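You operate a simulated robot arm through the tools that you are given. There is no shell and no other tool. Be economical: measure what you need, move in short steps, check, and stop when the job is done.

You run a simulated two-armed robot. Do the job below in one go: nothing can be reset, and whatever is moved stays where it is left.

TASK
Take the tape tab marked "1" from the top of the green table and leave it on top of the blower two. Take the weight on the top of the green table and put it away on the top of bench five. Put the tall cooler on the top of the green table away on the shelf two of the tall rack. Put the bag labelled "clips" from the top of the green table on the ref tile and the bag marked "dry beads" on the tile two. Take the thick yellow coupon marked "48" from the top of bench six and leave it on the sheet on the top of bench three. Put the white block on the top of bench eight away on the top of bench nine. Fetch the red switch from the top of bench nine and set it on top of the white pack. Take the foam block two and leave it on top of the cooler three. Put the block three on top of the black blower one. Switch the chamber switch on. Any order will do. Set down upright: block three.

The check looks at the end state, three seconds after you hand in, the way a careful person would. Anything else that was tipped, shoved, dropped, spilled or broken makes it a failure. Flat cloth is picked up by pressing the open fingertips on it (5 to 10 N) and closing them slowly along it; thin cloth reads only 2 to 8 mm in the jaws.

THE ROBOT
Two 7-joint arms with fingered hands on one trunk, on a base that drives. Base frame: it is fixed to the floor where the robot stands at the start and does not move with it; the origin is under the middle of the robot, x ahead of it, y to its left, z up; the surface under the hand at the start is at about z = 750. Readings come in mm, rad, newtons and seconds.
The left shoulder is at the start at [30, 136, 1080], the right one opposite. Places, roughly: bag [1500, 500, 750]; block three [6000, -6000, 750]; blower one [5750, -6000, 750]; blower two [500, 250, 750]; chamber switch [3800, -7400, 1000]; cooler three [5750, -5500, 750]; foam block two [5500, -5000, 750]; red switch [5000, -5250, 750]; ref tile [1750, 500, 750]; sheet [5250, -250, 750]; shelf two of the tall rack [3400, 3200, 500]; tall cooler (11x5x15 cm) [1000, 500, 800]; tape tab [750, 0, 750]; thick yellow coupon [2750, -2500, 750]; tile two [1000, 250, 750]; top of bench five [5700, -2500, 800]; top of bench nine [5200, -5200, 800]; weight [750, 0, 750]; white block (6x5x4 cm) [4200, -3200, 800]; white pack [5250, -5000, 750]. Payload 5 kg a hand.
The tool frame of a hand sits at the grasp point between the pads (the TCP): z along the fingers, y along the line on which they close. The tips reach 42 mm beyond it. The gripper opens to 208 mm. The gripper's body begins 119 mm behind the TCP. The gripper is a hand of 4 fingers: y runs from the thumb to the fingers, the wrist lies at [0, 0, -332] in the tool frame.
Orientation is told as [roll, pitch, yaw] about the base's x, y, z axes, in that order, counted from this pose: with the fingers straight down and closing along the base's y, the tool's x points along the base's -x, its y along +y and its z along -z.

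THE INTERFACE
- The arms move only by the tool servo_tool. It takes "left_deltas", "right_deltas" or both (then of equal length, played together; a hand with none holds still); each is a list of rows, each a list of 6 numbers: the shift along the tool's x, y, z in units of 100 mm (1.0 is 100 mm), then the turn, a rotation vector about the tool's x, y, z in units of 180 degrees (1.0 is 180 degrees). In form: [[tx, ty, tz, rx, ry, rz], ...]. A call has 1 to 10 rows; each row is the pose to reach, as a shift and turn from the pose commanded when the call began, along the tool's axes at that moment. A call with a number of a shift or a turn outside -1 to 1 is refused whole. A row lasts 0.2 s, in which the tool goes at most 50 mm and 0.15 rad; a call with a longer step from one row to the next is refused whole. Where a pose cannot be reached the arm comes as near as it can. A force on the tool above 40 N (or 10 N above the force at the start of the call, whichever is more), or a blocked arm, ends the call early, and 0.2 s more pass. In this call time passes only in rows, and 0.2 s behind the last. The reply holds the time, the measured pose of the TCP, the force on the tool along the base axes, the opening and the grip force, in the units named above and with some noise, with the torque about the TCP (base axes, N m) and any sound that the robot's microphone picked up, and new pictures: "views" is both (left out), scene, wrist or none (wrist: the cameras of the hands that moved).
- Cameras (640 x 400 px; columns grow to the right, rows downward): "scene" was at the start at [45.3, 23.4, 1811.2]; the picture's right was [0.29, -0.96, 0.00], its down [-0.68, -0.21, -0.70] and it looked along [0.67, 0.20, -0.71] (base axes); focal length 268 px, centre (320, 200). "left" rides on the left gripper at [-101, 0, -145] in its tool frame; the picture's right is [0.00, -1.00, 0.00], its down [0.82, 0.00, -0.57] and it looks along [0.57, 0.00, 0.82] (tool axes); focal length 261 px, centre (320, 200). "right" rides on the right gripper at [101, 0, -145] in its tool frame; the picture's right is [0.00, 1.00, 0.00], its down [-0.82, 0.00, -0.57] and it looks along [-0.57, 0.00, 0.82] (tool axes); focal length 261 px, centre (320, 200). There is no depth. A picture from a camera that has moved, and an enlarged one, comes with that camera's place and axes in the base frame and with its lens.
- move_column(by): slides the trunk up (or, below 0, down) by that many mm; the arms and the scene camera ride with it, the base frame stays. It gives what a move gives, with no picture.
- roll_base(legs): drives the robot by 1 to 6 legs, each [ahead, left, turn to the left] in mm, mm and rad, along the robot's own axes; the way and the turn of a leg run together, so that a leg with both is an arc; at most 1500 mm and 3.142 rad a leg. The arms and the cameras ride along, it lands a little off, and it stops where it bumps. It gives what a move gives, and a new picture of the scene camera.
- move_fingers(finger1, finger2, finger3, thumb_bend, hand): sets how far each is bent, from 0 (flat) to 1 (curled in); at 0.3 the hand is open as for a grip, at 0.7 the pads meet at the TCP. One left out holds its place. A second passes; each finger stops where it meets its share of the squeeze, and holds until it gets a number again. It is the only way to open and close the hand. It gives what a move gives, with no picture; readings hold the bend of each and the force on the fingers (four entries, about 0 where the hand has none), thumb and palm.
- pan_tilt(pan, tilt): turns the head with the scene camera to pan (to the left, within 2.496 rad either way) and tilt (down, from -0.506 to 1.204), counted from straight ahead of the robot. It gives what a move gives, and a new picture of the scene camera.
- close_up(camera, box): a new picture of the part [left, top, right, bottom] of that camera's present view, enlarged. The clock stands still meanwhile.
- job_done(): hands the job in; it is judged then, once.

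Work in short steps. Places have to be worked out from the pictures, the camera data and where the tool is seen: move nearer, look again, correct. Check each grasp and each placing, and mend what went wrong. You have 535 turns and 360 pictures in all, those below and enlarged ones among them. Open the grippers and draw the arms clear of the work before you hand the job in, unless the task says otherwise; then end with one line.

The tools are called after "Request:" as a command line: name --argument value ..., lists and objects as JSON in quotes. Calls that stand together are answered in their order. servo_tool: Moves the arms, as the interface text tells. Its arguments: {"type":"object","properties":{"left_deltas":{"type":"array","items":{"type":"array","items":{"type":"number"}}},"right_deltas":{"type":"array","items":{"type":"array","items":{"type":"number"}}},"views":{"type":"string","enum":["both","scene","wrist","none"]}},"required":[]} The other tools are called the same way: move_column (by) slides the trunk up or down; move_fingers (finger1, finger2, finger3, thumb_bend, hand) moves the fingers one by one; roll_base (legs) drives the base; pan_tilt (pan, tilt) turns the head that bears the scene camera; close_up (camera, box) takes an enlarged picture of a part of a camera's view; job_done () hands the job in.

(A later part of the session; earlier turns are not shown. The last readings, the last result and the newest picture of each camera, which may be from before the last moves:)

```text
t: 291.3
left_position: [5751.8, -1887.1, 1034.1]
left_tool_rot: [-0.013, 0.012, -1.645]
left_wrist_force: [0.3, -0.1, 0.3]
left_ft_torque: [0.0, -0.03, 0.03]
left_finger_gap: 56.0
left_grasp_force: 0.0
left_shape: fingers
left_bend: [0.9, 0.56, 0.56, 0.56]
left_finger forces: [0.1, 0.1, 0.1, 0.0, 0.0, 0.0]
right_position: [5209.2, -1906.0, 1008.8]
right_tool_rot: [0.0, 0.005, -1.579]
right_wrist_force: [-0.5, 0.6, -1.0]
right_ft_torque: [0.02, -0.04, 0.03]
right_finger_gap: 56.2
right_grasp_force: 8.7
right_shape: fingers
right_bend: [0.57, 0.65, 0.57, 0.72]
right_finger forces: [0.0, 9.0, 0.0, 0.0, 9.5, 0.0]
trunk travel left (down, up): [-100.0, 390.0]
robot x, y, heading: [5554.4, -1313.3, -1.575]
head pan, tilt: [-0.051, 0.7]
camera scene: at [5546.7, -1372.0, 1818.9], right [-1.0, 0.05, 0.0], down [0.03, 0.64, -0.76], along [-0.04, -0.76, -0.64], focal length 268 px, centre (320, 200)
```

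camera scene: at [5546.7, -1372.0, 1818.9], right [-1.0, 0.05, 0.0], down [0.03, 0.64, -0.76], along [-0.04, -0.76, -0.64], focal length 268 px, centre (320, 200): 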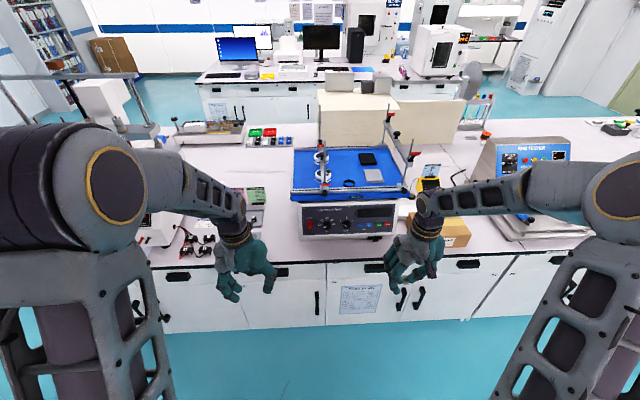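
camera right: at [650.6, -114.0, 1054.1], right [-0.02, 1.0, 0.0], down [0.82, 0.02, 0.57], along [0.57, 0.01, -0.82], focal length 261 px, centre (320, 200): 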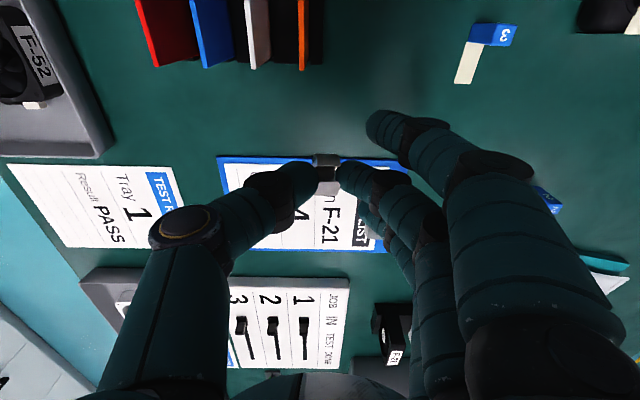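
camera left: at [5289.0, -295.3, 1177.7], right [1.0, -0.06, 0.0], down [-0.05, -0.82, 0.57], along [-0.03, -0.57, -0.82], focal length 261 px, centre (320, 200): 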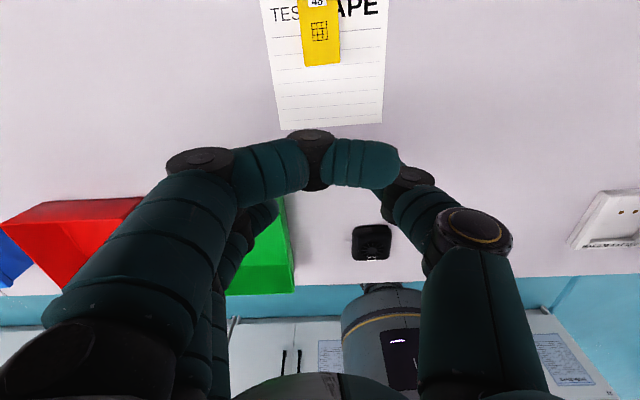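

The tester and things on it look undisturbed. Free space on bench five lies left of it (x≈5640–5980). I strafe left so the right hand can reach there.

Request:
roll_base --legs '[[0, 520, 0]]'

Request:
pan_tilt --pan -0.25 --tilt 0.8

```text
t: 294.3
left_position: [6274.9, -1885.7, 1033.7]
left_tool_rot: [-0.014, 0.012, -1.638]
left_wrist_force: [0.7, -0.5, 0.1]
left_ft_torque: [0.01, 0.09, 0.01]
left_finger_gap: 55.7
left_grasp_force: 0.1
left_shape: fingers
left_bend: [0.9, 0.56, 0.56, 0.56]
left_finger forces: [0.0, 0.1, 0.0, 0.1, 0.0, 0.1]
right_position: [5729.4, -1909.0, 1009.2]
right_tool_rot: [-0.003, 0.004, -1.575]
right_wrist_force: [0.7, -0.6, -0.8]
right_ft_torque: [0.03, 0.13, 0.03]
right_finger_gap: 55.7
right_grasp_force: 9.1
right_shape: fingers
right_bend: [0.57, 0.65, 0.57, 0.72]
right_finger forces: [0.1, 9.0, 0.0, 0.1, 9.5, 0.0]
trunk travel left (down, up): [-100.0, 390.0]
robot x, y, heading: [6071.2, -1321.6, -1.568]
head pan, tilt: [-0.051, 0.7]
camera scene: at [6066.5, -1372.1, 1818.9], right [-1.0, 0.05, 0.0], down [0.03, 0.64, -0.76], along [-0.04, -0.76, -0.64], focal length 268 px, centre (320, 200)
```

scene: 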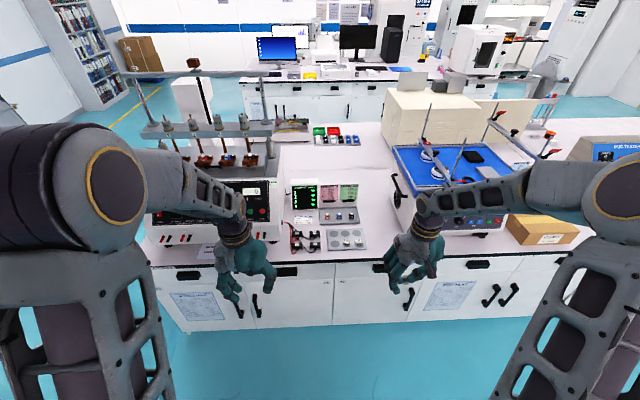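

```text
t: 295.0
left_position: [6274.4, -1886.1, 1034.4]
left_tool_rot: [-0.014, 0.011, -1.64]
left_wrist_force: [-1.2, 0.5, 0.1]
left_ft_torque: [0.0, 0.0, 0.0]
left_finger_gap: 55.8
left_grasp_force: 0.1
left_shape: fingers
left_bend: [0.9, 0.56, 0.56, 0.56]
left_finger forces: [0.0, 0.0, 0.0, 0.0, 0.1, 0.1]
right_position: [5729.4, -1908.8, 1008.5]
right_tool_rot: [0.001, 0.005, -1.575]
right_wrist_force: [0.4, 0.7, -0.3]
right_ft_torque: [0.03, 0.01, 0.02]
right_finger_gap: 55.8
right_grasp_force: 9.6
right_shape: fingers
right_bend: [0.57, 0.65, 0.57, 0.72]
right_finger forces: [0.1, 9.0, 0.0, 0.1, 9.6, 0.0]
trunk travel left (down, up): [-100.0, 390.0]
robot x, y, heading: [6072.3, -1315.5, -1.566]
head pan, tilt: [-0.25, 0.799]
camera scene: at [6049.5, -1365.6, 1810.6], right [-0.97, 0.24, 0.0], down [0.17, 0.7, -0.7], along [-0.17, -0.68, -0.72], focal length 268 px, centre (320, 200)
```

scene: 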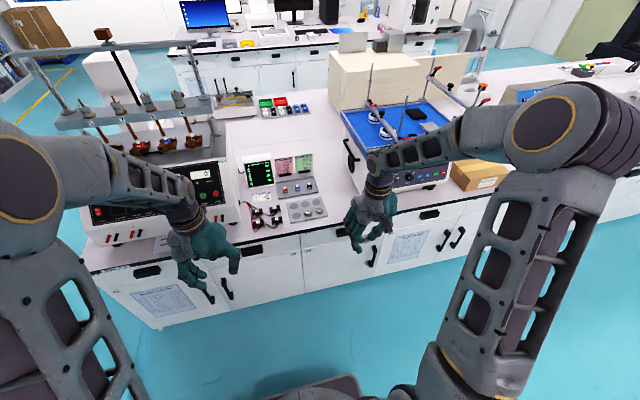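

A free patch sits at about x 5650–5810, y −2150…−2350 on bench five. I extend the right hand and retract the left, then close in 150 mm.

Request:
servo_tool --right_deltas '[[-0.4, -0.05, 0, 0, 0, 0], [-0.8, -0.1, 0, 0, 0, 0], [-1, -0.2, 0, 0, 0, 0]]' --left_deltas '[[0.4, 0, 0, 0, 0, 0], [0.8, 0, 0, 0, 0, 0], [1, 0, 0, 0, 0, 0]]' --views "none"

Request:
roll_base --legs '[[150, 0, 0]]'

Request:
close_up --camera "right" --box '[0, 0, 640, 400]'

```text
t: 295.8
left_position: [6278.7, -1785.4, 1034.0]
left_tool_rot: [-0.016, 0.013, -1.64]
left_wrist_force: [1.1, -0.4, 0.0]
left_ft_torque: [-0.01, -0.04, 0.0]
left_finger_gap: 55.6
left_grasp_force: 0.1
left_shape: fingers
left_bend: [0.9, 0.56, 0.56, 0.56]
left_finger forces: [0.0, 0.1, 0.1, 0.0, 0.0, 0.1]
right_position: [5709.4, -2007.6, 1007.4]
right_tool_rot: [0.001, 0.005, -1.574]
right_wrist_force: [0.2, -0.2, -1.4]
right_ft_torque: [0.09, -0.03, -0.02]
right_finger_gap: 55.9
right_grasp_force: 9.2
right_shape: fingers
right_bend: [0.57, 0.65, 0.57, 0.72]
right_finger forces: [0.1, 9.2, 0.0, 0.0, 9.3, 0.0]
trunk travel left (down, up): [-100.0, 390.0]
robot x, y, heading: [6074.4, -1316.7, -1.568]
head pan, tilt: [-0.25, 0.799]
```

```text
t: 297.2
left_position: [6280.0, -1940.3, 1033.9]
left_tool_rot: [-0.014, 0.014, -1.641]
left_wrist_force: [0.3, -0.9, -0.7]
left_ft_torque: [0.19, -0.01, -0.06]
left_finger_gap: 55.6
left_grasp_force: 0.0
left_shape: fingers
left_bend: [0.9, 0.56, 0.56, 0.56]
left_finger forces: [0.0, 0.0, 0.0, 0.0, 0.0, 0.0]
right_position: [5709.3, -2160.7, 1005.6]
right_tool_rot: [0.001, 0.009, -1.573]
right_wrist_force: [0.9, -0.6, -1.9]
right_ft_torque: [0.22, 0.01, -0.01]
right_finger_gap: 55.8
right_grasp_force: 9.3
right_shape: fingers
right_bend: [0.57, 0.65, 0.57, 0.72]
right_finger forces: [0.0, 9.1, 0.0, 0.0, 9.4, 0.0]
trunk travel left (down, up): [-100.0, 390.0]
robot x, y, heading: [6073.2, -1468.7, -1.565]
head pan, tilt: [-0.25, 0.799]
camera scene: at [6050.0, -1521.6, 1810.5], right [-0.97, 0.24, 0.0], down [0.18, 0.7, -0.7], along [-0.17, -0.67, -0.72], focal length 268 px, centre (320, 200)
```

scene: 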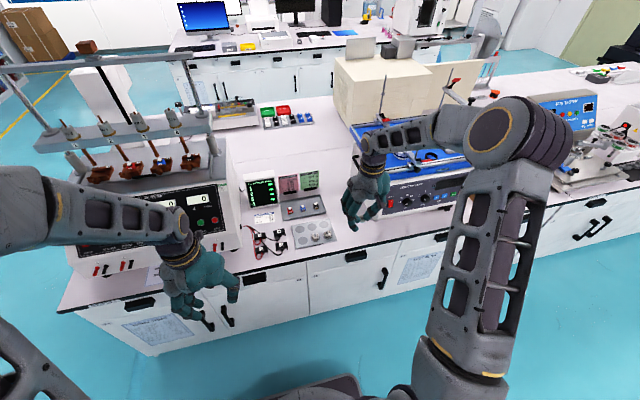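

```text
1.00 times, centred on (320, 200) of right (not enlarged: the box is as wide or as high as the picture)
camera zoom: at [5710.0, -2063.1, 1151.6], right [1.0, -0.01, 0.0], down [-0.01, -0.82, 0.57], along [0.0, -0.57, -0.82], focal length 261 px, centre (320, 200)
```

zoom: 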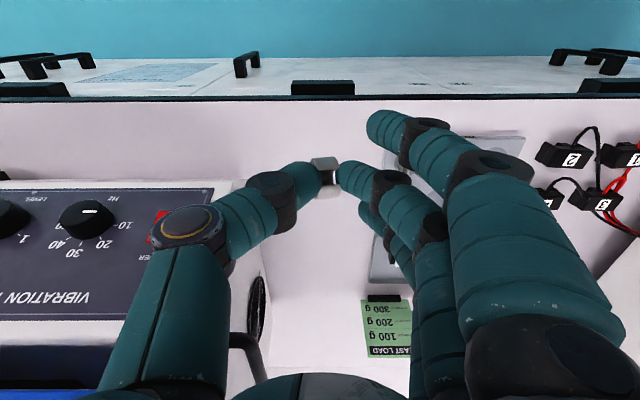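

The bench's front edge is at y≈−2146; I move to (5720,−2250), clear of the tester (x<5570) and the plate (x>5830), and lower.

Request:
servo_tool --right_deltas '[[-0.4, 0.05, 0.1, 0, 0, 0], [-0.8, 0.11, 0.3, 0, 0, 0], [-0.9, 0.11, 0.6, 0, 0, 0], [-0.9, 0.11, 1, 0, 0, 0]]' --views "wrist"

```text
t: 298.2
left_position: [6279.2, -1940.8, 1033.7]
left_tool_rot: [-0.013, 0.014, -1.641]
left_wrist_force: [-0.2, -0.3, -0.3]
left_ft_torque: [0.1, -0.04, 0.02]
left_finger_gap: 55.8
left_grasp_force: 0.0
left_shape: fingers
left_bend: [0.9, 0.56, 0.56, 0.56]
left_finger forces: [0.0, 0.1, 0.0, 0.0, 0.0, 0.0]
right_position: [5720.2, -2251.6, 904.4]
right_tool_rot: [0.0, 0.006, -1.574]
right_wrist_force: [-0.1, -1.0, -0.4]
right_ft_torque: [0.14, -0.05, -0.01]
right_finger_gap: 56.0
right_grasp_force: 8.9
right_shape: fingers
right_bend: [0.57, 0.65, 0.57, 0.72]
right_finger forces: [0.0, 9.0, 0.0, 0.0, 9.5, 0.0]
trunk travel left (down, up): [-100.0, 390.0]
robot x, y, heading: [6071.8, -1470.2, -1.569]
head pan, tilt: [-0.25, 0.799]
camera right: at [5720.0, -2153.0, 1050.5], right [1.0, -0.01, 0.0], down [-0.01, -0.82, 0.57], along [-0.01, -0.57, -0.82], focal length 261 px, centre (320, 200)
```

right: 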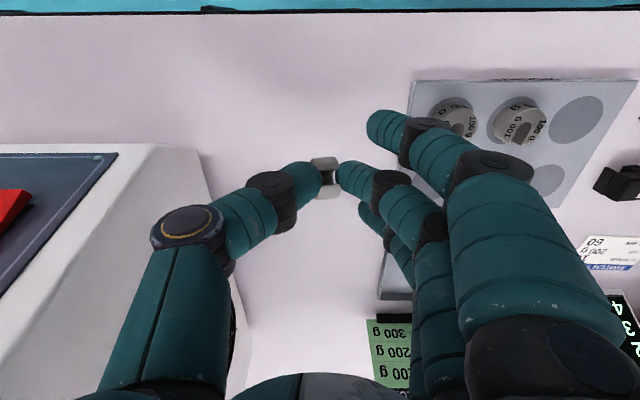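

The patch is clear. I lower until the weight's rim touches.

Request:
servo_tool --right_deltas '[[0, 0, 0.25, 0, 0, 0], [0, 0, 0.38, 0, 0, 0], [0, 0, 0.42, 0, 0, 0], [0, 0, 0.45, 0, 0, 0], [0, 0, 0.48, 0, 0, 0], [0, 0, 0.51, 0, 0, 0]]' --views "none"

Request:
close_up --camera "right" --box '[220, 80, 420, 230]'

```text
t: 299.6
left_position: [6280.6, -1939.0, 1035.4]
left_tool_rot: [-0.015, 0.011, -1.641]
left_wrist_force: [-0.8, -0.1, -1.0]
left_ft_torque: [-0.03, -0.03, 0.03]
left_finger_gap: 56.0
left_grasp_force: 0.1
left_shape: fingers
left_bend: [0.9, 0.56, 0.56, 0.56]
left_finger forces: [0.1, 0.0, 0.0, 0.0, 0.0, 0.0]
right_position: [5720.8, -2249.8, 857.6]
right_tool_rot: [-0.001, 0.005, -1.574]
right_wrist_force: [0.9, 0.4, 2.9]
right_ft_torque: [-0.03, -0.03, 0.01]
right_finger_gap: 56.0
right_grasp_force: 10.4
right_shape: fingers
right_bend: [0.57, 0.65, 0.57, 0.72]
right_finger forces: [0.1, 9.6, 0.1, 0.1, 10.6, 0.0]
trunk travel left (down, up): [-100.0, 390.0]
robot x, y, heading: [6076.8, -1467.7, -1.569]
head pan, tilt: [-0.25, 0.799]
```

```text
2.67 times, centred on (320, 155) of right
camera zoom: at [5721.0, -2150.8, 1002.2], right [1.0, -0.01, 0.0], down [-0.01, -0.82, 0.57], along [-0.01, -0.57, -0.82], focal length 695 px, centre (320, 320)
```

zoom: 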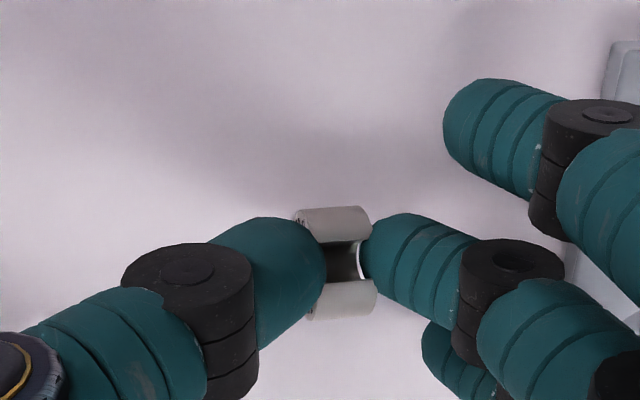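

Touching gently. I open a few millimetres and check that it stands.

Request:
move_fingers --hand "right" --finger2 0.61 --thumb_bend 0.68

Request:
close_up --camera "right" --box '[220, 80, 420, 230]'

```text
t: 300.6
left_position: [6278.9, -1939.1, 1035.0]
left_tool_rot: [-0.014, 0.012, -1.641]
left_wrist_force: [0.1, 0.5, -0.7]
left_ft_torque: [0.01, 0.04, 0.03]
left_finger_gap: 55.9
left_grasp_force: 0.2
left_shape: fingers
left_bend: [0.9, 0.56, 0.56, 0.56]
left_finger forces: [0.1, 0.0, 0.1, 0.0, 0.0, 0.0]
right_position: [5720.8, -2249.3, 855.6]
right_tool_rot: [0.0, 0.008, -1.574]
right_wrist_force: [-1.4, -0.5, -0.4]
right_ft_torque: [0.0, -0.04, -0.02]
right_finger_gap: 61.3
right_grasp_force: 0.6
right_shape: fingers
right_bend: [0.57, 0.61, 0.57, 0.68]
right_finger forces: [0.0, 0.1, 0.0, 0.0, 0.3, 0.1]
trunk travel left (down, up): [-100.0, 390.0]
robot x, y, heading: [6070.5, -1468.3, -1.57]
head pan, tilt: [-0.25, 0.799]
```

```text
2.67 times, centred on (320, 155) of right
camera zoom: at [5720.9, -2151.0, 1001.4], right [1.0, -0.01, 0.0], down [-0.01, -0.82, 0.57], along [0.0, -0.57, -0.82], focal length 695 px, centre (320, 320)
```

zoom: 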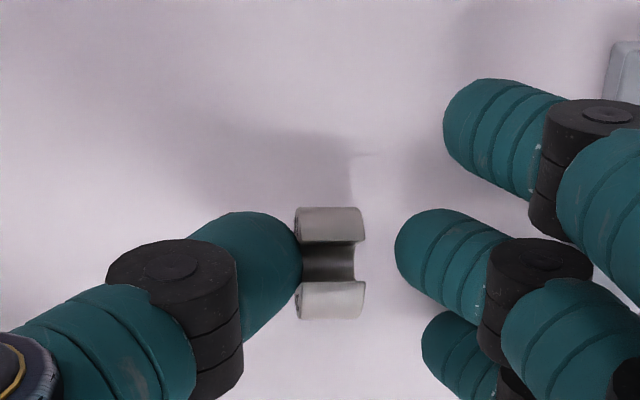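

It stands on its rim. To lay it flat I open the fingers wide, lift the thumb tip to the weight's upper part, and push it over toward +x.

Request:
move_fingers --hand "right" --finger1 0.42 --finger2 0.42 --finger3 0.42

Request:
servo_tool --right_deltas '[[0, -0.05, 0, 0, 0, 0], [0, -0.05, -0.15, 0, 0, 0], [0, 0.05, -0.15, 0, 0, 0], [0, 0.13, -0.15, 0, 0, 0], [0, 0.2, -0.15, 0, 0, 0], [0, 0.27, -0.15, 0, 0, 0]]' --views "none"

Request:
close_up --camera "right" --box '[220, 80, 420, 230]'

```text
t: 301.6
left_position: [6278.2, -1940.0, 1035.4]
left_tool_rot: [-0.013, 0.013, -1.64]
left_wrist_force: [0.3, -0.7, 0.1]
left_ft_torque: [-0.01, 0.0, -0.03]
left_finger_gap: 55.8
left_grasp_force: 0.0
left_shape: fingers
left_bend: [0.9, 0.56, 0.56, 0.56]
left_finger forces: [0.1, 0.0, 0.0, 0.1, 0.0, 0.1]
right_position: [5717.2, -2249.0, 856.4]
right_tool_rot: [-0.002, 0.005, -1.574]
right_wrist_force: [-24.3, -0.1, 8.6]
right_ft_torque: [-0.04, 0.37, -0.02]
right_finger_gap: 85.3
right_grasp_force: 13.3
right_shape: fingers
right_bend: [0.47, 0.47, 0.47, 0.68]
right_finger forces: [8.3, 8.5, 8.6, 0.0, 0.3, 0.0]
trunk travel left (down, up): [-100.0, 390.0]
robot x, y, heading: [6074.7, -1466.8, -1.569]
head pan, tilt: [-0.25, 0.799]
```

```text
t: 303.0
left_position: [6279.2, -1938.9, 1034.8]
left_tool_rot: [-0.016, 0.013, -1.641]
left_wrist_force: [-0.3, 0.1, 0.1]
left_ft_torque: [-0.03, 0.05, -0.01]
left_finger_gap: 56.1
left_grasp_force: 0.1
left_shape: fingers
left_bend: [0.9, 0.56, 0.56, 0.56]
left_finger forces: [0.0, 0.0, 0.1, 0.0, 0.0, 0.0]
right_position: [5746.7, -2248.6, 870.2]
right_tool_rot: [0.001, 0.007, -1.574]
right_wrist_force: [-0.9, -0.3, -0.1]
right_ft_torque: [-0.03, -0.02, 0.02]
right_finger_gap: 97.0
right_grasp_force: 0.9
right_shape: fingers
right_bend: [0.42, 0.42, 0.42, 0.68]
right_finger forces: [0.2, 0.2, 0.0, 0.1, 0.0, 0.0]
trunk travel left (down, up): [-100.0, 390.0]
robot x, y, heading: [6071.7, -1470.5, -1.573]
head pan, tilt: [-0.25, 0.799]
```

```text
2.67 times, centred on (320, 155) of right
camera zoom: at [5748.2, -2150.3, 1016.2], right [1.0, -0.01, 0.0], down [-0.01, -0.82, 0.57], along [-0.01, -0.57, -0.82], focal length 695 px, centre (320, 320)
```

zoom: 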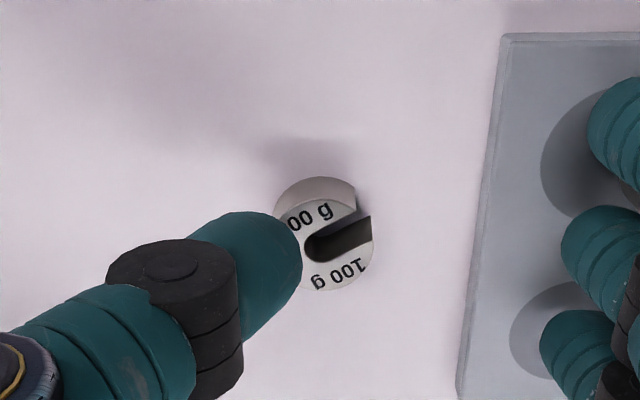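

The weight now lies flat on bench five. I raise the hand straight up and look.

Request:
servo_tool --right_deltas '[[0, -0.02, -0.3, 0, 0, 0], [0, -0.02, -0.6, 0, 0, 0], [0, -0.02, -1, 0, 0, 0]]' --views "wrist"

Request:
servo_tool --right_deltas '[[0.3, 0, -0.3, 0, 0, 0], [0.65, 0, -0.5, 0, 0, 0], [1, 0, -0.7, 0, 0, 0]]' --views "none"

```text
t: 303.8
left_position: [6279.1, -1938.1, 1034.8]
left_tool_rot: [-0.015, 0.011, -1.639]
left_wrist_force: [0.9, 0.5, 0.2]
left_ft_torque: [-0.09, 0.02, 0.02]
left_finger_gap: 56.0
left_grasp_force: 0.0
left_shape: fingers
left_bend: [0.9, 0.56, 0.56, 0.56]
left_finger forces: [0.0, 0.0, 0.0, 0.1, 0.0, 0.0]
right_position: [5747.1, -2246.7, 970.9]
right_tool_rot: [-0.001, 0.005, -1.574]
right_wrist_force: [1.0, 0.8, -0.8]
right_ft_torque: [-0.14, 0.07, 0.03]
right_finger_gap: 96.7
right_grasp_force: 0.0
right_shape: fingers
right_bend: [0.42, 0.42, 0.42, 0.68]
right_finger forces: [0.0, 0.0, 0.0, 0.1, 0.0, 0.0]
trunk travel left (down, up): [-100.0, 390.0]
robot x, y, heading: [6074.5, -1468.0, -1.571]
head pan, tilt: [-0.25, 0.799]
camera right: at [5746.7, -2147.7, 1115.9], right [1.0, -0.01, 0.0], down [-0.01, -0.82, 0.57], along [-0.01, -0.57, -0.82], focal length 261 px, centre (320, 200)
```

right: 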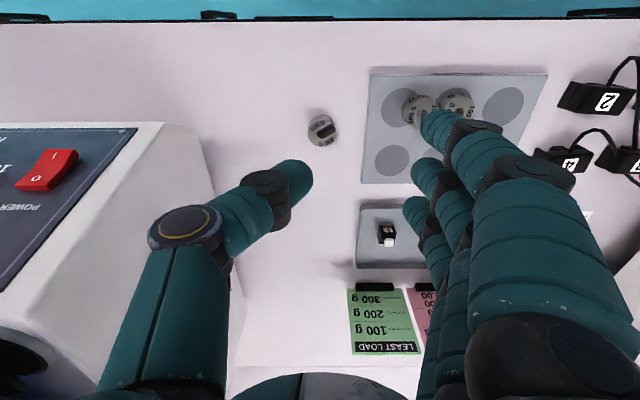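

```text
t: 304.6
left_position: [6279.0, -1935.7, 1036.5]
left_tool_rot: [-0.016, 0.008, -1.639]
left_wrist_force: [-0.4, 2.0, 1.0]
left_ft_torque: [-0.19, 0.01, 0.05]
left_finger_gap: 55.8
left_grasp_force: 0.1
left_shape: fingers
left_bend: [0.9, 0.56, 0.56, 0.56]
left_finger forces: [0.0, 0.0, 0.1, 0.1, 0.1, 0.0]
right_position: [5746.7, -2147.3, 1042.2]
right_tool_rot: [0.001, 0.006, -1.574]
right_wrist_force: [0.2, 0.9, 0.5]
right_ft_torque: [-0.18, 0.04, 0.0]
right_finger_gap: 96.8
right_grasp_force: 0.0
right_shape: fingers
right_bend: [0.42, 0.42, 0.42, 0.68]
right_finger forces: [0.0, 0.0, 0.1, 0.1, 0.1, 0.1]
trunk travel left (down, up): [-100.0, 390.0]
robot x, y, heading: [6079.1, -1465.4, -1.568]
head pan, tilt: [-0.25, 0.799]
```

Weight delivered; the plate is unmoved. Now I check the way round the far end of the island toward bench eight.

Request:
roll_base --legs '[[-60, 0, 0]]'

Request:
pan_tilt --pan 0.8 --tilt 0.45

```text
t: 305.6
left_position: [6278.6, -1877.2, 1036.3]
left_tool_rot: [-0.014, 0.011, -1.64]
left_wrist_force: [0.2, 1.7, 0.4]
left_ft_torque: [-0.23, -0.01, 0.03]
left_finger_gap: 55.7
left_grasp_force: 0.1
left_shape: fingers
left_bend: [0.9, 0.56, 0.56, 0.56]
left_finger forces: [0.0, 0.0, 0.0, 0.0, 0.0, 0.1]
right_position: [5745.8, -2087.2, 1042.8]
right_tool_rot: [-0.002, 0.004, -1.574]
right_wrist_force: [-0.1, 2.1, 2.0]
right_ft_torque: [-0.25, -0.02, 0.01]
right_finger_gap: 96.3
right_grasp_force: 0.0
right_shape: fingers
right_bend: [0.42, 0.42, 0.42, 0.68]
right_finger forces: [0.0, 0.0, 0.0, 0.0, 0.0, 0.0]
trunk travel left (down, up): [-100.0, 390.0]
robot x, y, heading: [6069.3, -1407.1, -1.569]
head pan, tilt: [-0.25, 0.799]
camera scene: at [6050.0, -1454.1, 1810.8], right [-0.97, 0.25, 0.0], down [0.18, 0.69, -0.7], along [-0.17, -0.68, -0.72], focal length 268 px, centre (320, 200)
```

scene: 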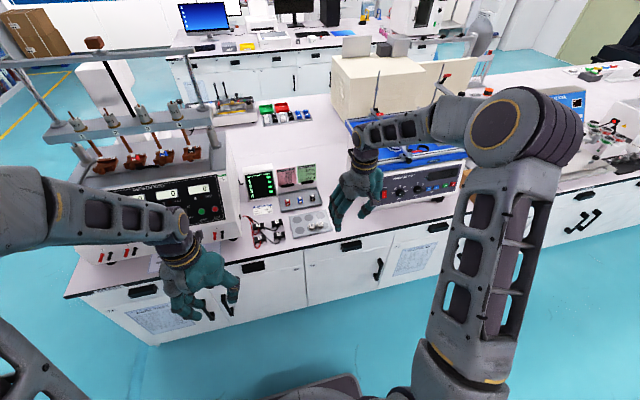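

```text
t: 306.9
left_position: [6278.4, -1877.7, 1035.6]
left_tool_rot: [-0.016, 0.013, -1.641]
left_wrist_force: [0.5, -0.7, 0.0]
left_ft_torque: [-0.03, -0.02, 0.0]
left_finger_gap: 55.9
left_grasp_force: 0.0
left_shape: fingers
left_bend: [0.9, 0.56, 0.56, 0.56]
left_finger forces: [0.1, 0.1, 0.0, 0.1, 0.0, 0.0]
right_position: [5744.6, -2088.7, 1042.4]
right_tool_rot: [0.002, 0.005, -1.574]
right_wrist_force: [0.2, 0.1, -0.1]
right_ft_torque: [-0.04, 0.0, -0.02]
right_finger_gap: 96.7
right_grasp_force: 0.1
right_shape: fingers
right_bend: [0.42, 0.42, 0.42, 0.68]
right_finger forces: [0.0, 0.1, 0.0, 0.1, 0.0, 0.0]
trunk travel left (down, up): [-100.0, 390.0]
robot x, y, heading: [6073.7, -1409.4, -1.57]
head pan, tilt: [0.799, 0.45]
camera scene: at [6135.7, -1443.8, 1841.0], right [-0.7, -0.72, 0.0], down [-0.31, 0.3, -0.9], along [0.65, -0.63, -0.44], focal length 268 px, centre (320, 200)
```

scene: 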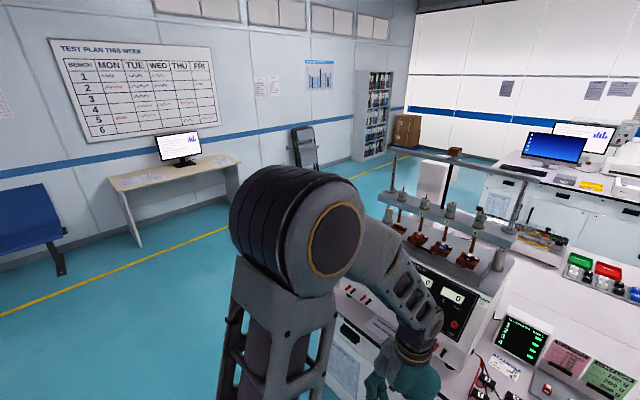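

The floor beyond x≈6900 is open. I go round the island's far end into the next aisle.

Request:
roll_base --legs '[[0, 1430, 0], [1300, 0, 0], [1250, 0, 0], [0, 0, -1.571]]'

Request:
pan_tilt --pan 0.0 --tilt 0.4

```text
t: 329.9
left_position: [7176.8, -4215.2, 1035.9]
left_tool_rot: [-0.014, 0.013, -3.107]
left_wrist_force: [0.3, -0.5, 1.1]
left_ft_torque: [-0.05, -0.01, 0.0]
left_finger_gap: 55.6
left_grasp_force: 0.0
left_shape: fingers
left_bend: [0.9, 0.56, 0.56, 0.56]
left_finger forces: [0.1, 0.1, 0.0, 0.1, 0.0, 0.0]
right_position: [6913.2, -3705.5, 1040.9]
right_tool_rot: [0.0, 0.006, -3.043]
right_wrist_force: [-0.1, -0.7, 0.3]
right_ft_torque: [-0.03, -0.02, -0.03]
right_finger_gap: 96.7
right_grasp_force: 0.2
right_shape: fingers
right_bend: [0.42, 0.42, 0.42, 0.68]
right_finger forces: [0.0, 0.1, 0.0, 0.1, 0.1, 0.1]
trunk travel left (down, up): [-100.0, 390.0]
robot x, y, heading: [7623.4, -3960.5, -3.041]
head pan, tilt: [0.799, 0.45]
camera scene: at [7593.1, -4030.5, 1841.1], right [-0.79, 0.62, 0.0], down [0.27, 0.34, -0.9], along [-0.56, -0.71, -0.44], focal length 268 px, centre (320, 200)
```

scene: 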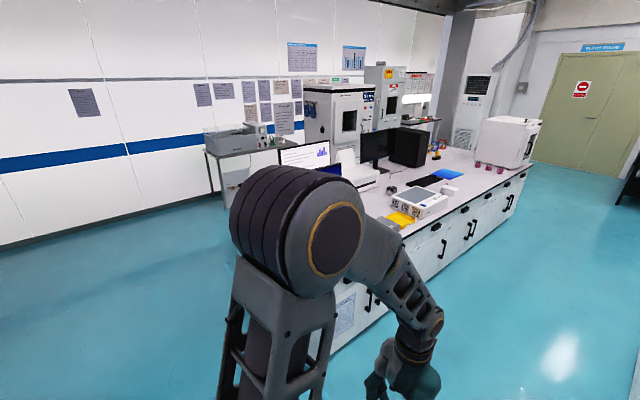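

```text
t: 331.0
left_position: [7176.8, -4215.1, 1034.0]
left_tool_rot: [-0.016, 0.012, -3.109]
left_wrist_force: [1.3, 0.3, 0.1]
left_ft_torque: [-0.02, 0.0, -0.02]
left_finger_gap: 55.4
left_grasp_force: 0.0
left_shape: fingers
left_bend: [0.9, 0.56, 0.56, 0.56]
left_finger forces: [0.1, 0.0, 0.0, 0.0, 0.0, 0.1]
right_position: [6913.6, -3706.5, 1042.0]
right_tool_rot: [0.0, 0.006, -3.046]
right_wrist_force: [-0.4, -1.1, -0.3]
right_ft_torque: [-0.03, -0.03, 0.0]
right_finger_gap: 96.7
right_grasp_force: 0.1
right_shape: fingers
right_bend: [0.42, 0.42, 0.42, 0.68]
right_finger forces: [0.1, 0.0, 0.0, 0.0, 0.1, 0.1]
trunk travel left (down, up): [-100.0, 390.0]
robot x, y, heading: [7623.2, -3960.7, -3.036]
head pan, tilt: [0.0, 0.4]
camera scene: at [7557.9, -3968.5, 1845.7], right [-0.11, 0.99, 0.0], down [0.39, 0.04, -0.92], along [-0.92, -0.1, -0.39], focal length 268 px, centre (320, 200)
```

scene: 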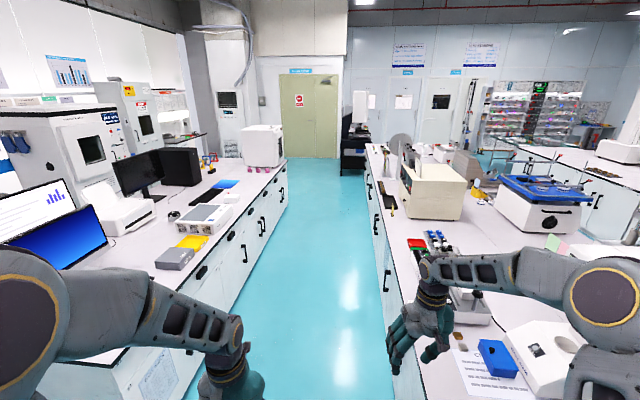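

I straighten to face −x and move to the middle of this 1.2 m aisle, then drive toward bench eight.

Request:
roll_base --legs '[[0, 0, -0.105], [0, 290, 0], [1300, 0, 0]]'

Request:
pan_tilt --pan 0.9 --tilt 0.6

```text
t: 339.7
left_position: [5835.3, -4447.3, 1035.5]
left_tool_rot: [-0.017, 0.013, 3.062]
left_wrist_force: [1.1, -0.4, -0.4]
left_ft_torque: [0.01, -0.01, 0.0]
left_finger_gap: 55.7
left_grasp_force: 0.0
left_shape: fingers
left_bend: [0.9, 0.56, 0.56, 0.56]
left_finger forces: [0.0, 0.1, 0.1, 0.0, 0.1, 0.0]
right_position: [5630.0, -3910.3, 1040.6]
right_tool_rot: [0.0, 0.007, 3.127]
right_wrist_force: [-0.6, 0.4, 0.0]
right_ft_torque: [0.03, -0.03, -0.01]
right_finger_gap: 96.9
right_grasp_force: 0.0
right_shape: fingers
right_bend: [0.42, 0.42, 0.42, 0.68]
right_finger forces: [0.1, 0.0, 0.0, 0.1, 0.0, 0.0]
trunk travel left (down, up): [-100.0, 390.0]
robot x, y, heading: [6305.2, -4244.5, 3.133]
head pan, tilt: [0.0, 0.4]
camera scene: at [6240.2, -4245.2, 1845.7], right [0.01, 1.0, 0.0], down [0.39, 0.0, -0.92], along [-0.92, 0.01, -0.39], focal length 268 px, centre (320, 200)
```

scene: 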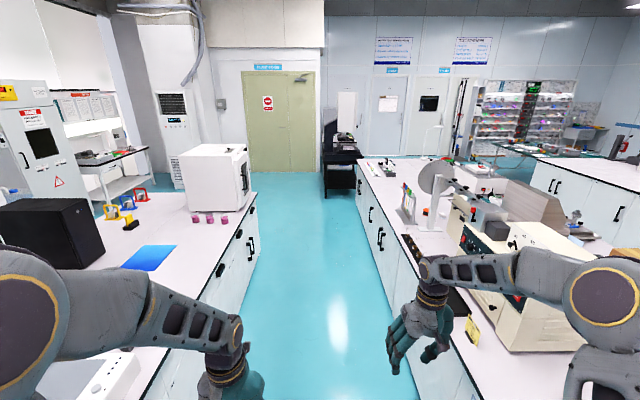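

```text
t: 340.9
left_position: [5836.4, -4447.5, 1034.1]
left_tool_rot: [-0.015, 0.014, 3.06]
left_wrist_force: [-0.2, -0.1, -0.2]
left_ft_torque: [0.0, 0.0, -0.03]
left_finger_gap: 55.7
left_grasp_force: 0.1
left_shape: fingers
left_bend: [0.9, 0.56, 0.56, 0.56]
left_finger forces: [0.0, 0.1, 0.0, 0.0, 0.0, 0.1]
right_position: [5629.6, -3911.3, 1040.3]
right_tool_rot: [0.0, 0.004, 3.125]
right_wrist_force: [0.1, -0.7, -0.5]
right_ft_torque: [-0.03, 0.0, 0.02]
right_finger_gap: 96.6
right_grasp_force: 0.1
right_shape: fingers
right_bend: [0.42, 0.42, 0.42, 0.68]
right_finger forces: [0.1, 0.1, 0.1, 0.0, 0.0, 0.0]
trunk travel left (down, up): [-100.0, 390.0]
robot x, y, heading: [6304.2, -4243.8, 3.134]
head pan, tilt: [0.901, 0.6]
camera scene: at [6277.8, -4314.8, 1827.5], right [-0.78, 0.63, 0.0], down [0.36, 0.44, -0.83], along [-0.52, -0.64, -0.56], focal length 268 px, centre (320, 200)
```

scene: 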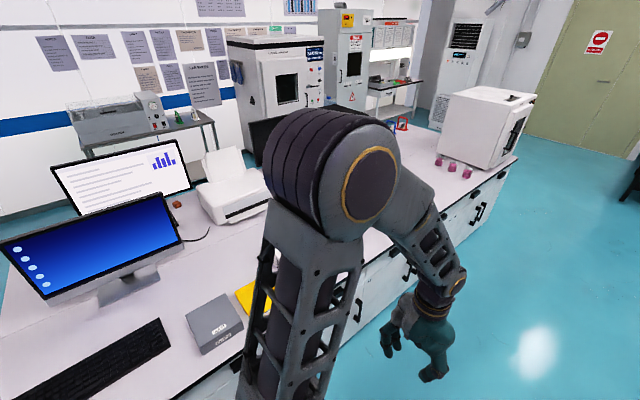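

I continue along the aisle and then look at both sides around x≈4700.

Request:
roll_base --legs '[[1400, 0, 0.008]]'

Request:
pan_tilt --pan -0.9 --tilt 0.6

Request:
pan_tilt --pan 1.2 --tilt 0.6

```text
t: 347.9
left_position: [4436.3, -4443.0, 1034.8]
left_tool_rot: [-0.014, 0.015, 3.069]
left_wrist_force: [-0.8, 0.1, -0.1]
left_ft_torque: [-0.02, -0.03, 0.0]
left_finger_gap: 55.8
left_grasp_force: 0.0
left_shape: fingers
left_bend: [0.9, 0.56, 0.56, 0.56]
left_finger forces: [0.0, 0.0, 0.0, 0.1, 0.1, 0.1]
right_position: [4227.7, -3908.4, 1040.2]
right_tool_rot: [0.0, 0.007, 3.135]
right_wrist_force: [0.4, -0.4, -0.6]
right_ft_torque: [0.01, -0.02, 0.0]
right_finger_gap: 96.7
right_grasp_force: 0.1
right_shape: fingers
right_bend: [0.42, 0.42, 0.42, 0.68]
right_finger forces: [0.1, 0.0, 0.1, 0.0, 0.0, 0.0]
trunk travel left (down, up): [-100.0, 390.0]
robot x, y, heading: [4908.1, -4238.6, 3.137]
head pan, tilt: [0.901, 0.6]
camera scene: at [4877.7, -4307.2, 1827.5], right [-0.78, 0.62, 0.0], down [0.35, 0.44, -0.82], along [-0.51, -0.65, -0.57], focal length 268 px, centre (320, 200)
```

scene: 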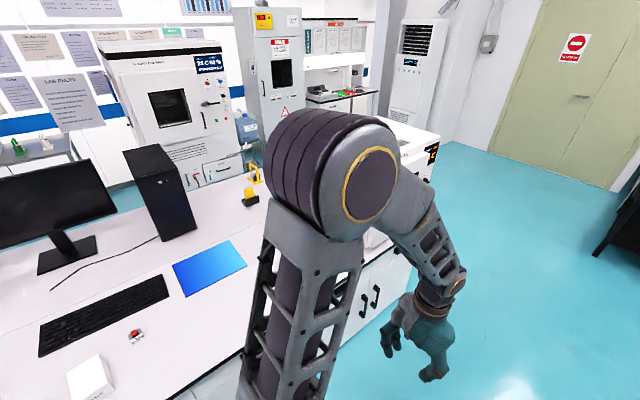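

```text
t: 349.7
left_position: [4435.7, -4443.4, 1034.9]
left_tool_rot: [-0.015, 0.014, 3.068]
left_wrist_force: [-0.9, -0.3, -0.5]
left_ft_torque: [-0.04, 0.0, 0.0]
left_finger_gap: 55.8
left_grasp_force: 0.1
left_shape: fingers
left_bend: [0.9, 0.56, 0.56, 0.56]
left_finger forces: [0.1, 0.0, 0.0, 0.0, 0.0, 0.0]
right_position: [4227.8, -3908.7, 1040.9]
right_tool_rot: [0.001, 0.004, 3.133]
right_wrist_force: [0.0, -0.5, 0.2]
right_ft_torque: [-0.03, 0.02, 0.0]
right_finger_gap: 96.6
right_grasp_force: 0.0
right_shape: fingers
right_bend: [0.42, 0.42, 0.42, 0.68]
right_finger forces: [0.0, 0.1, 0.0, 0.0, 0.0, 0.0]
trunk travel left (down, up): [-100.0, 390.0]
robot x, y, heading: [4910.2, -4236.2, 3.141]
head pan, tilt: [-0.901, 0.6]
camera scene: at [4878.4, -4168.7, 1827.5], right [0.78, 0.62, 0.0], down [0.35, -0.44, -0.82], along [-0.51, 0.65, -0.57], focal length 268 px, centre (320, 200)
```

scene: 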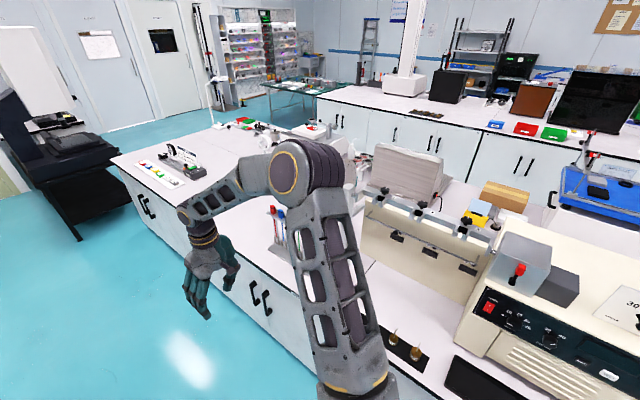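

```text
t: 351.7
left_position: [4436.8, -4442.4, 1033.9]
left_tool_rot: [-0.015, 0.013, 3.069]
left_wrist_force: [0.8, -0.2, -0.5]
left_ft_torque: [-0.02, 0.02, -0.01]
left_finger_gap: 55.6
left_grasp_force: 0.1
left_shape: fingers
left_bend: [0.9, 0.56, 0.56, 0.56]
left_finger forces: [0.0, 0.0, 0.0, 0.0, 0.1, 0.0]
right_position: [4227.5, -3907.3, 1040.9]
right_tool_rot: [0.0, 0.005, 3.133]
right_wrist_force: [0.1, 0.3, -0.3]
right_ft_torque: [0.0, 0.01, 0.01]
right_finger_gap: 96.8
right_grasp_force: 0.1
right_shape: fingers
right_bend: [0.42, 0.42, 0.42, 0.68]
right_finger forces: [0.0, 0.1, 0.0, 0.0, 0.1, 0.0]
trunk travel left (down, up): [-100.0, 390.0]
robot x, y, heading: [4903.1, -4236.8, 3.143]
head pan, tilt: [1.201, 0.6]
camera scene: at [4901.1, -4320.3, 1827.5], right [-0.93, 0.36, 0.0], down [0.21, 0.53, -0.83], along [-0.3, -0.77, -0.56], focal length 268 px, centre (320, 200)
```

scene: 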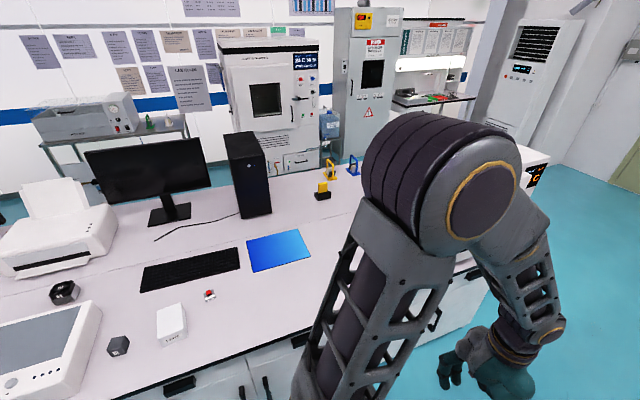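

I enlarge bench nine's items, and on the island side look for the white block.

Request:
close_up --camera "scene" --box '[30, 240, 270, 390]'

Request:
pan_tilt --pan -1.35 --tilt 0.75

```text
2.67 times, centred on (150, 315) of scene
camera zoom: at [4901.1, -4320.3, 1827.5], right [-0.93, 0.36, 0.0], down [0.21, 0.53, -0.83], along [-0.3, -0.77, -0.56], focal length 715 px, centre (773, -107)
```

zoom: 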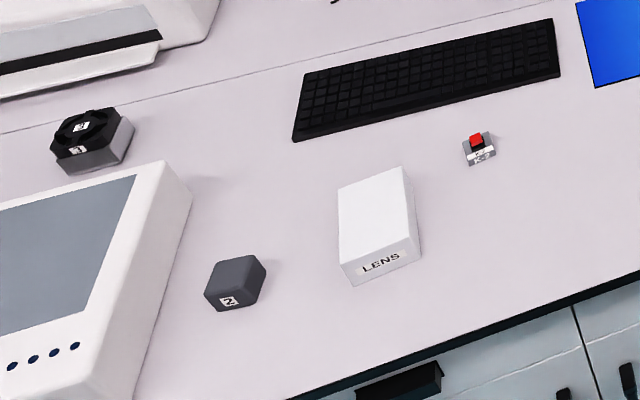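

```text
t: 354.0
left_position: [4437.8, -4442.4, 1034.6]
left_tool_rot: [-0.016, 0.013, 3.069]
left_wrist_force: [0.2, 0.3, -1.0]
left_ft_torque: [0.0, -0.03, 0.01]
left_finger_gap: 55.9
left_grasp_force: 0.0
left_shape: fingers
left_bend: [0.9, 0.56, 0.56, 0.56]
left_finger forces: [0.1, 0.1, 0.0, 0.1, 0.0, 0.0]
right_position: [4228.5, -3908.4, 1041.5]
right_tool_rot: [-0.002, 0.004, 3.133]
right_wrist_force: [0.8, -0.5, -0.4]
right_ft_torque: [0.01, 0.0, 0.02]
right_finger_gap: 96.6
right_grasp_force: 0.1
right_shape: fingers
right_bend: [0.42, 0.42, 0.42, 0.68]
right_finger forces: [0.1, 0.1, 0.0, 0.0, 0.0, 0.1]
trunk travel left (down, up): [-100.0, 390.0]
robot x, y, heading: [4909.0, -4238.5, 3.14]
head pan, tilt: [-1.349, 0.75]
camera scene: at [4915.2, -4157.1, 1814.6], right [0.98, 0.22, 0.0], down [0.15, -0.67, -0.73], along [-0.16, 0.71, -0.68], focal length 268 px, centre (320, 200)
```

scene: 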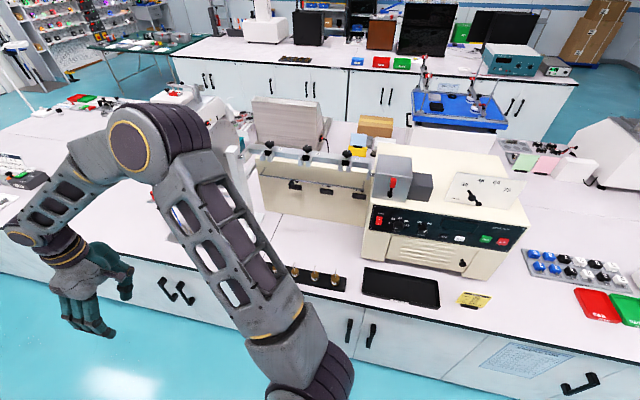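

Bench nine's items are clear: red switch (5090,−5186), white "LENS" pack (5234,−5093), foam block 2 (5416,−5077), cooler 3 (5679,−5425). First the white block: I drive on 500 mm to see bench eight past my arm.

Request:
roll_base --legs '[[450, 0, 0]]'

Request:
pan_tilt --pan -1.9 --tilt 0.65

Request:
pan_tilt --pan -0.7 --tilt 0.55

```text
t: 356.8
left_position: [3978.0, -4442.0, 1034.4]
left_tool_rot: [-0.015, 0.013, 3.068]
left_wrist_force: [-1.0, -0.3, -0.4]
left_ft_torque: [0.0, -0.07, -0.01]
left_finger_gap: 56.1
left_grasp_force: 0.0
left_shape: fingers
left_bend: [0.9, 0.56, 0.56, 0.56]
left_finger forces: [0.0, 0.0, 0.1, 0.1, 0.0, 0.0]
right_position: [3770.7, -3906.8, 1040.5]
right_tool_rot: [0.0, 0.006, 3.135]
right_wrist_force: [0.3, -0.7, -0.4]
right_ft_torque: [0.02, -0.1, -0.03]
right_finger_gap: 96.8
right_grasp_force: 0.1
right_shape: fingers
right_bend: [0.42, 0.42, 0.42, 0.68]
right_finger forces: [0.0, 0.0, 0.0, 0.1, 0.0, 0.1]
trunk travel left (down, up): [-100.0, 390.0]
robot x, y, heading: [4449.0, -4233.3, 3.14]
head pan, tilt: [-1.349, 0.75]
camera scene: at [4456.7, -4156.1, 1814.6], right [0.98, 0.22, 0.0], down [0.15, -0.67, -0.73], along [-0.16, 0.71, -0.68], focal length 268 px, centre (320, 200)
```

scene: 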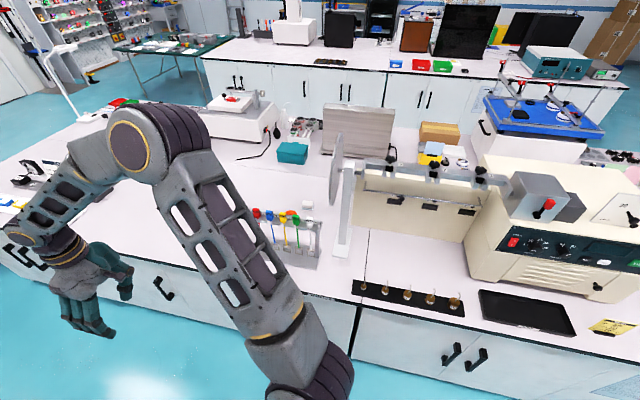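

```text
t: 357.7
left_position: [3978.9, -4441.7, 1035.4]
left_tool_rot: [-0.016, 0.015, 3.068]
left_wrist_force: [-0.5, -0.1, 0.6]
left_ft_torque: [0.02, -0.01, 0.03]
left_finger_gap: 55.5
left_grasp_force: 0.0
left_shape: fingers
left_bend: [0.9, 0.56, 0.56, 0.56]
left_finger forces: [0.1, 0.0, 0.1, 0.1, 0.0, 0.0]
right_position: [3770.3, -3905.4, 1040.3]
right_tool_rot: [0.0, 0.006, 3.132]
right_wrist_force: [-0.2, -0.2, 0.0]
right_ft_torque: [0.02, 0.02, 0.0]
right_finger_gap: 96.6
right_grasp_force: 0.1
right_shape: fingers
right_bend: [0.42, 0.42, 0.42, 0.68]
right_finger forces: [0.0, 0.0, 0.1, 0.1, 0.0, 0.0]
trunk travel left (down, up): [-100.0, 390.0]
robot x, y, heading: [4447.3, -4239.4, 3.132]
head pan, tilt: [-1.901, 0.649]
camera scene: at [4504.3, -4154.9, 1823.2], right [0.95, -0.33, 0.0], down [-0.2, -0.57, -0.8], along [0.26, 0.75, -0.6], focal length 268 px, centre (320, 200)
```

scene: 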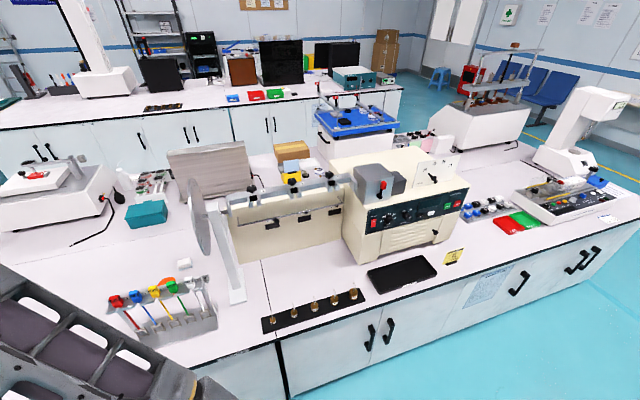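

```text
t: 359.1
left_position: [3979.6, -4442.0, 1033.9]
left_tool_rot: [-0.015, 0.014, 3.069]
left_wrist_force: [-1.2, -0.7, -0.5]
left_ft_torque: [0.03, 0.01, -0.02]
left_finger_gap: 55.8
left_grasp_force: 0.1
left_shape: fingers
left_bend: [0.9, 0.56, 0.56, 0.56]
left_finger forces: [0.0, 0.0, 0.1, 0.0, 0.0, 0.1]
right_position: [3771.5, -3906.9, 1040.6]
right_tool_rot: [-0.001, 0.006, 3.132]
right_wrist_force: [0.0, 0.8, -0.1]
right_ft_torque: [0.0, -0.02, -0.02]
right_finger_gap: 97.0
right_grasp_force: 0.1
right_shape: fingers
right_bend: [0.42, 0.42, 0.42, 0.68]
right_finger forces: [0.0, 0.0, 0.0, 0.0, 0.1, 0.0]
trunk travel left (down, up): [-100.0, 390.0]
robot x, y, heading: [4449.2, -4237.7, 3.141]
head pan, tilt: [-0.7, 0.55]
camera scene: at [4407.7, -4178.9, 1832.0], right [0.65, 0.76, 0.0], down [0.4, -0.34, -0.85], along [-0.65, 0.55, -0.52], focal length 268 px, centre (320, 200)
```

scene: 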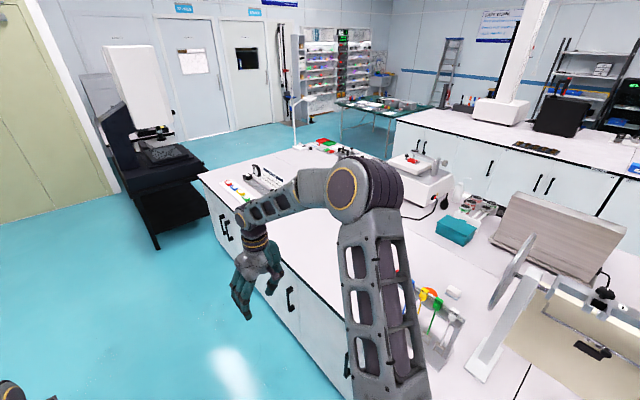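

The white block is at about (4173,−3167), behind a rack of brushes. I drive to x≈3940 so the right arm approaches from the side away from the tall disc machine, then turn to face it.

Request:
roll_base --legs '[[510, 0, 0], [0, 0, -1.57]]'

Request:
pan_tilt --pan -0.15 --tilt 0.75

```text
t: 364.8
left_position: [3573.4, -3877.3, 1035.1]
left_tool_rot: [-0.016, 0.014, 1.887]
left_wrist_force: [0.1, 0.9, 0.2]
left_ft_torque: [0.01, 0.04, -0.01]
left_finger_gap: 55.9
left_grasp_force: 0.1
left_shape: fingers
left_bend: [0.9, 0.56, 0.56, 0.56]
left_finger forces: [0.0, 0.0, 0.0, 0.1, 0.0, 0.1]
right_position: [3975.9, -3471.9, 1048.2]
right_tool_rot: [0.009, -0.026, 1.965]
right_wrist_force: [-5.1, 5.3, 0.5]
right_ft_torque: [-0.01, 0.0, 0.3]
right_finger_gap: 94.4
right_grasp_force: 3.7
right_shape: fingers
right_bend: [0.42, 0.42, 0.42, 0.69]
right_finger forces: [0.0, 0.1, 0.0, 0.0, 7.4, 0.1]
trunk travel left (down, up): [-100.0, 390.0]
robot x, y, heading: [3945.1, -4233.1, 1.955]
head pan, tilt: [-0.7, 0.55]
stopped in leg 2: the force on the tool passed its limit at 57 N (the readings are from after the stop); the commanded pose is now the measured one
camera scene: at [3979.0, -4174.8, 1831.9], right [0.95, -0.31, 0.0], down [-0.16, -0.5, -0.85], along [0.26, 0.81, -0.52], focal length 268 px, centre (320, 200)
```

scene: 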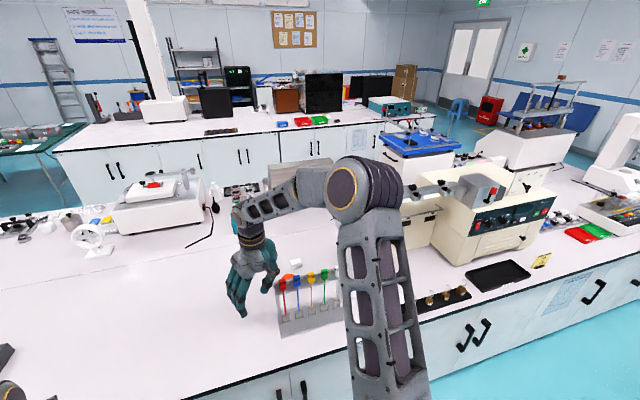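

```text
t: 365.8
left_position: [3572.8, -3877.0, 1034.8]
left_tool_rot: [-0.016, 0.013, 1.89]
left_wrist_force: [-0.5, 0.4, 0.0]
left_ft_torque: [-0.01, 0.05, -0.03]
left_finger_gap: 56.0
left_grasp_force: 0.0
left_shape: fingers
left_bend: [0.9, 0.56, 0.56, 0.56]
left_finger forces: [0.1, 0.0, 0.1, 0.0, 0.0, 0.0]
right_position: [3975.7, -3472.0, 1047.8]
right_tool_rot: [0.008, -0.023, 1.963]
right_wrist_force: [-9.5, 9.6, 5.3]
right_ft_torque: [-0.03, -0.27, 0.52]
right_finger_gap: 94.5
right_grasp_force: 7.1
right_shape: fingers
right_bend: [0.42, 0.42, 0.42, 0.69]
right_finger forces: [0.0, 0.0, 0.1, 0.0, 13.7, 0.0]
trunk travel left (down, up): [-100.0, 390.0]
robot x, y, heading: [3941.4, -4232.3, 1.96]
head pan, tilt: [-0.15, 0.75]
camera scene: at [3930.7, -4179.4, 1814.6], right [0.97, 0.24, 0.0], down [0.16, -0.66, -0.73], along [-0.17, 0.71, -0.68], focal length 268 px, centre (320, 200)
```

scene: 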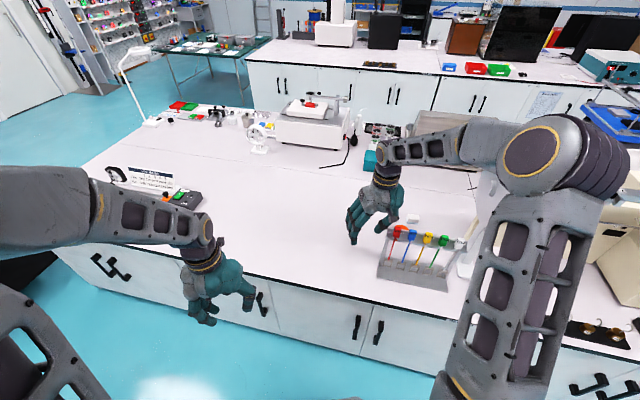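

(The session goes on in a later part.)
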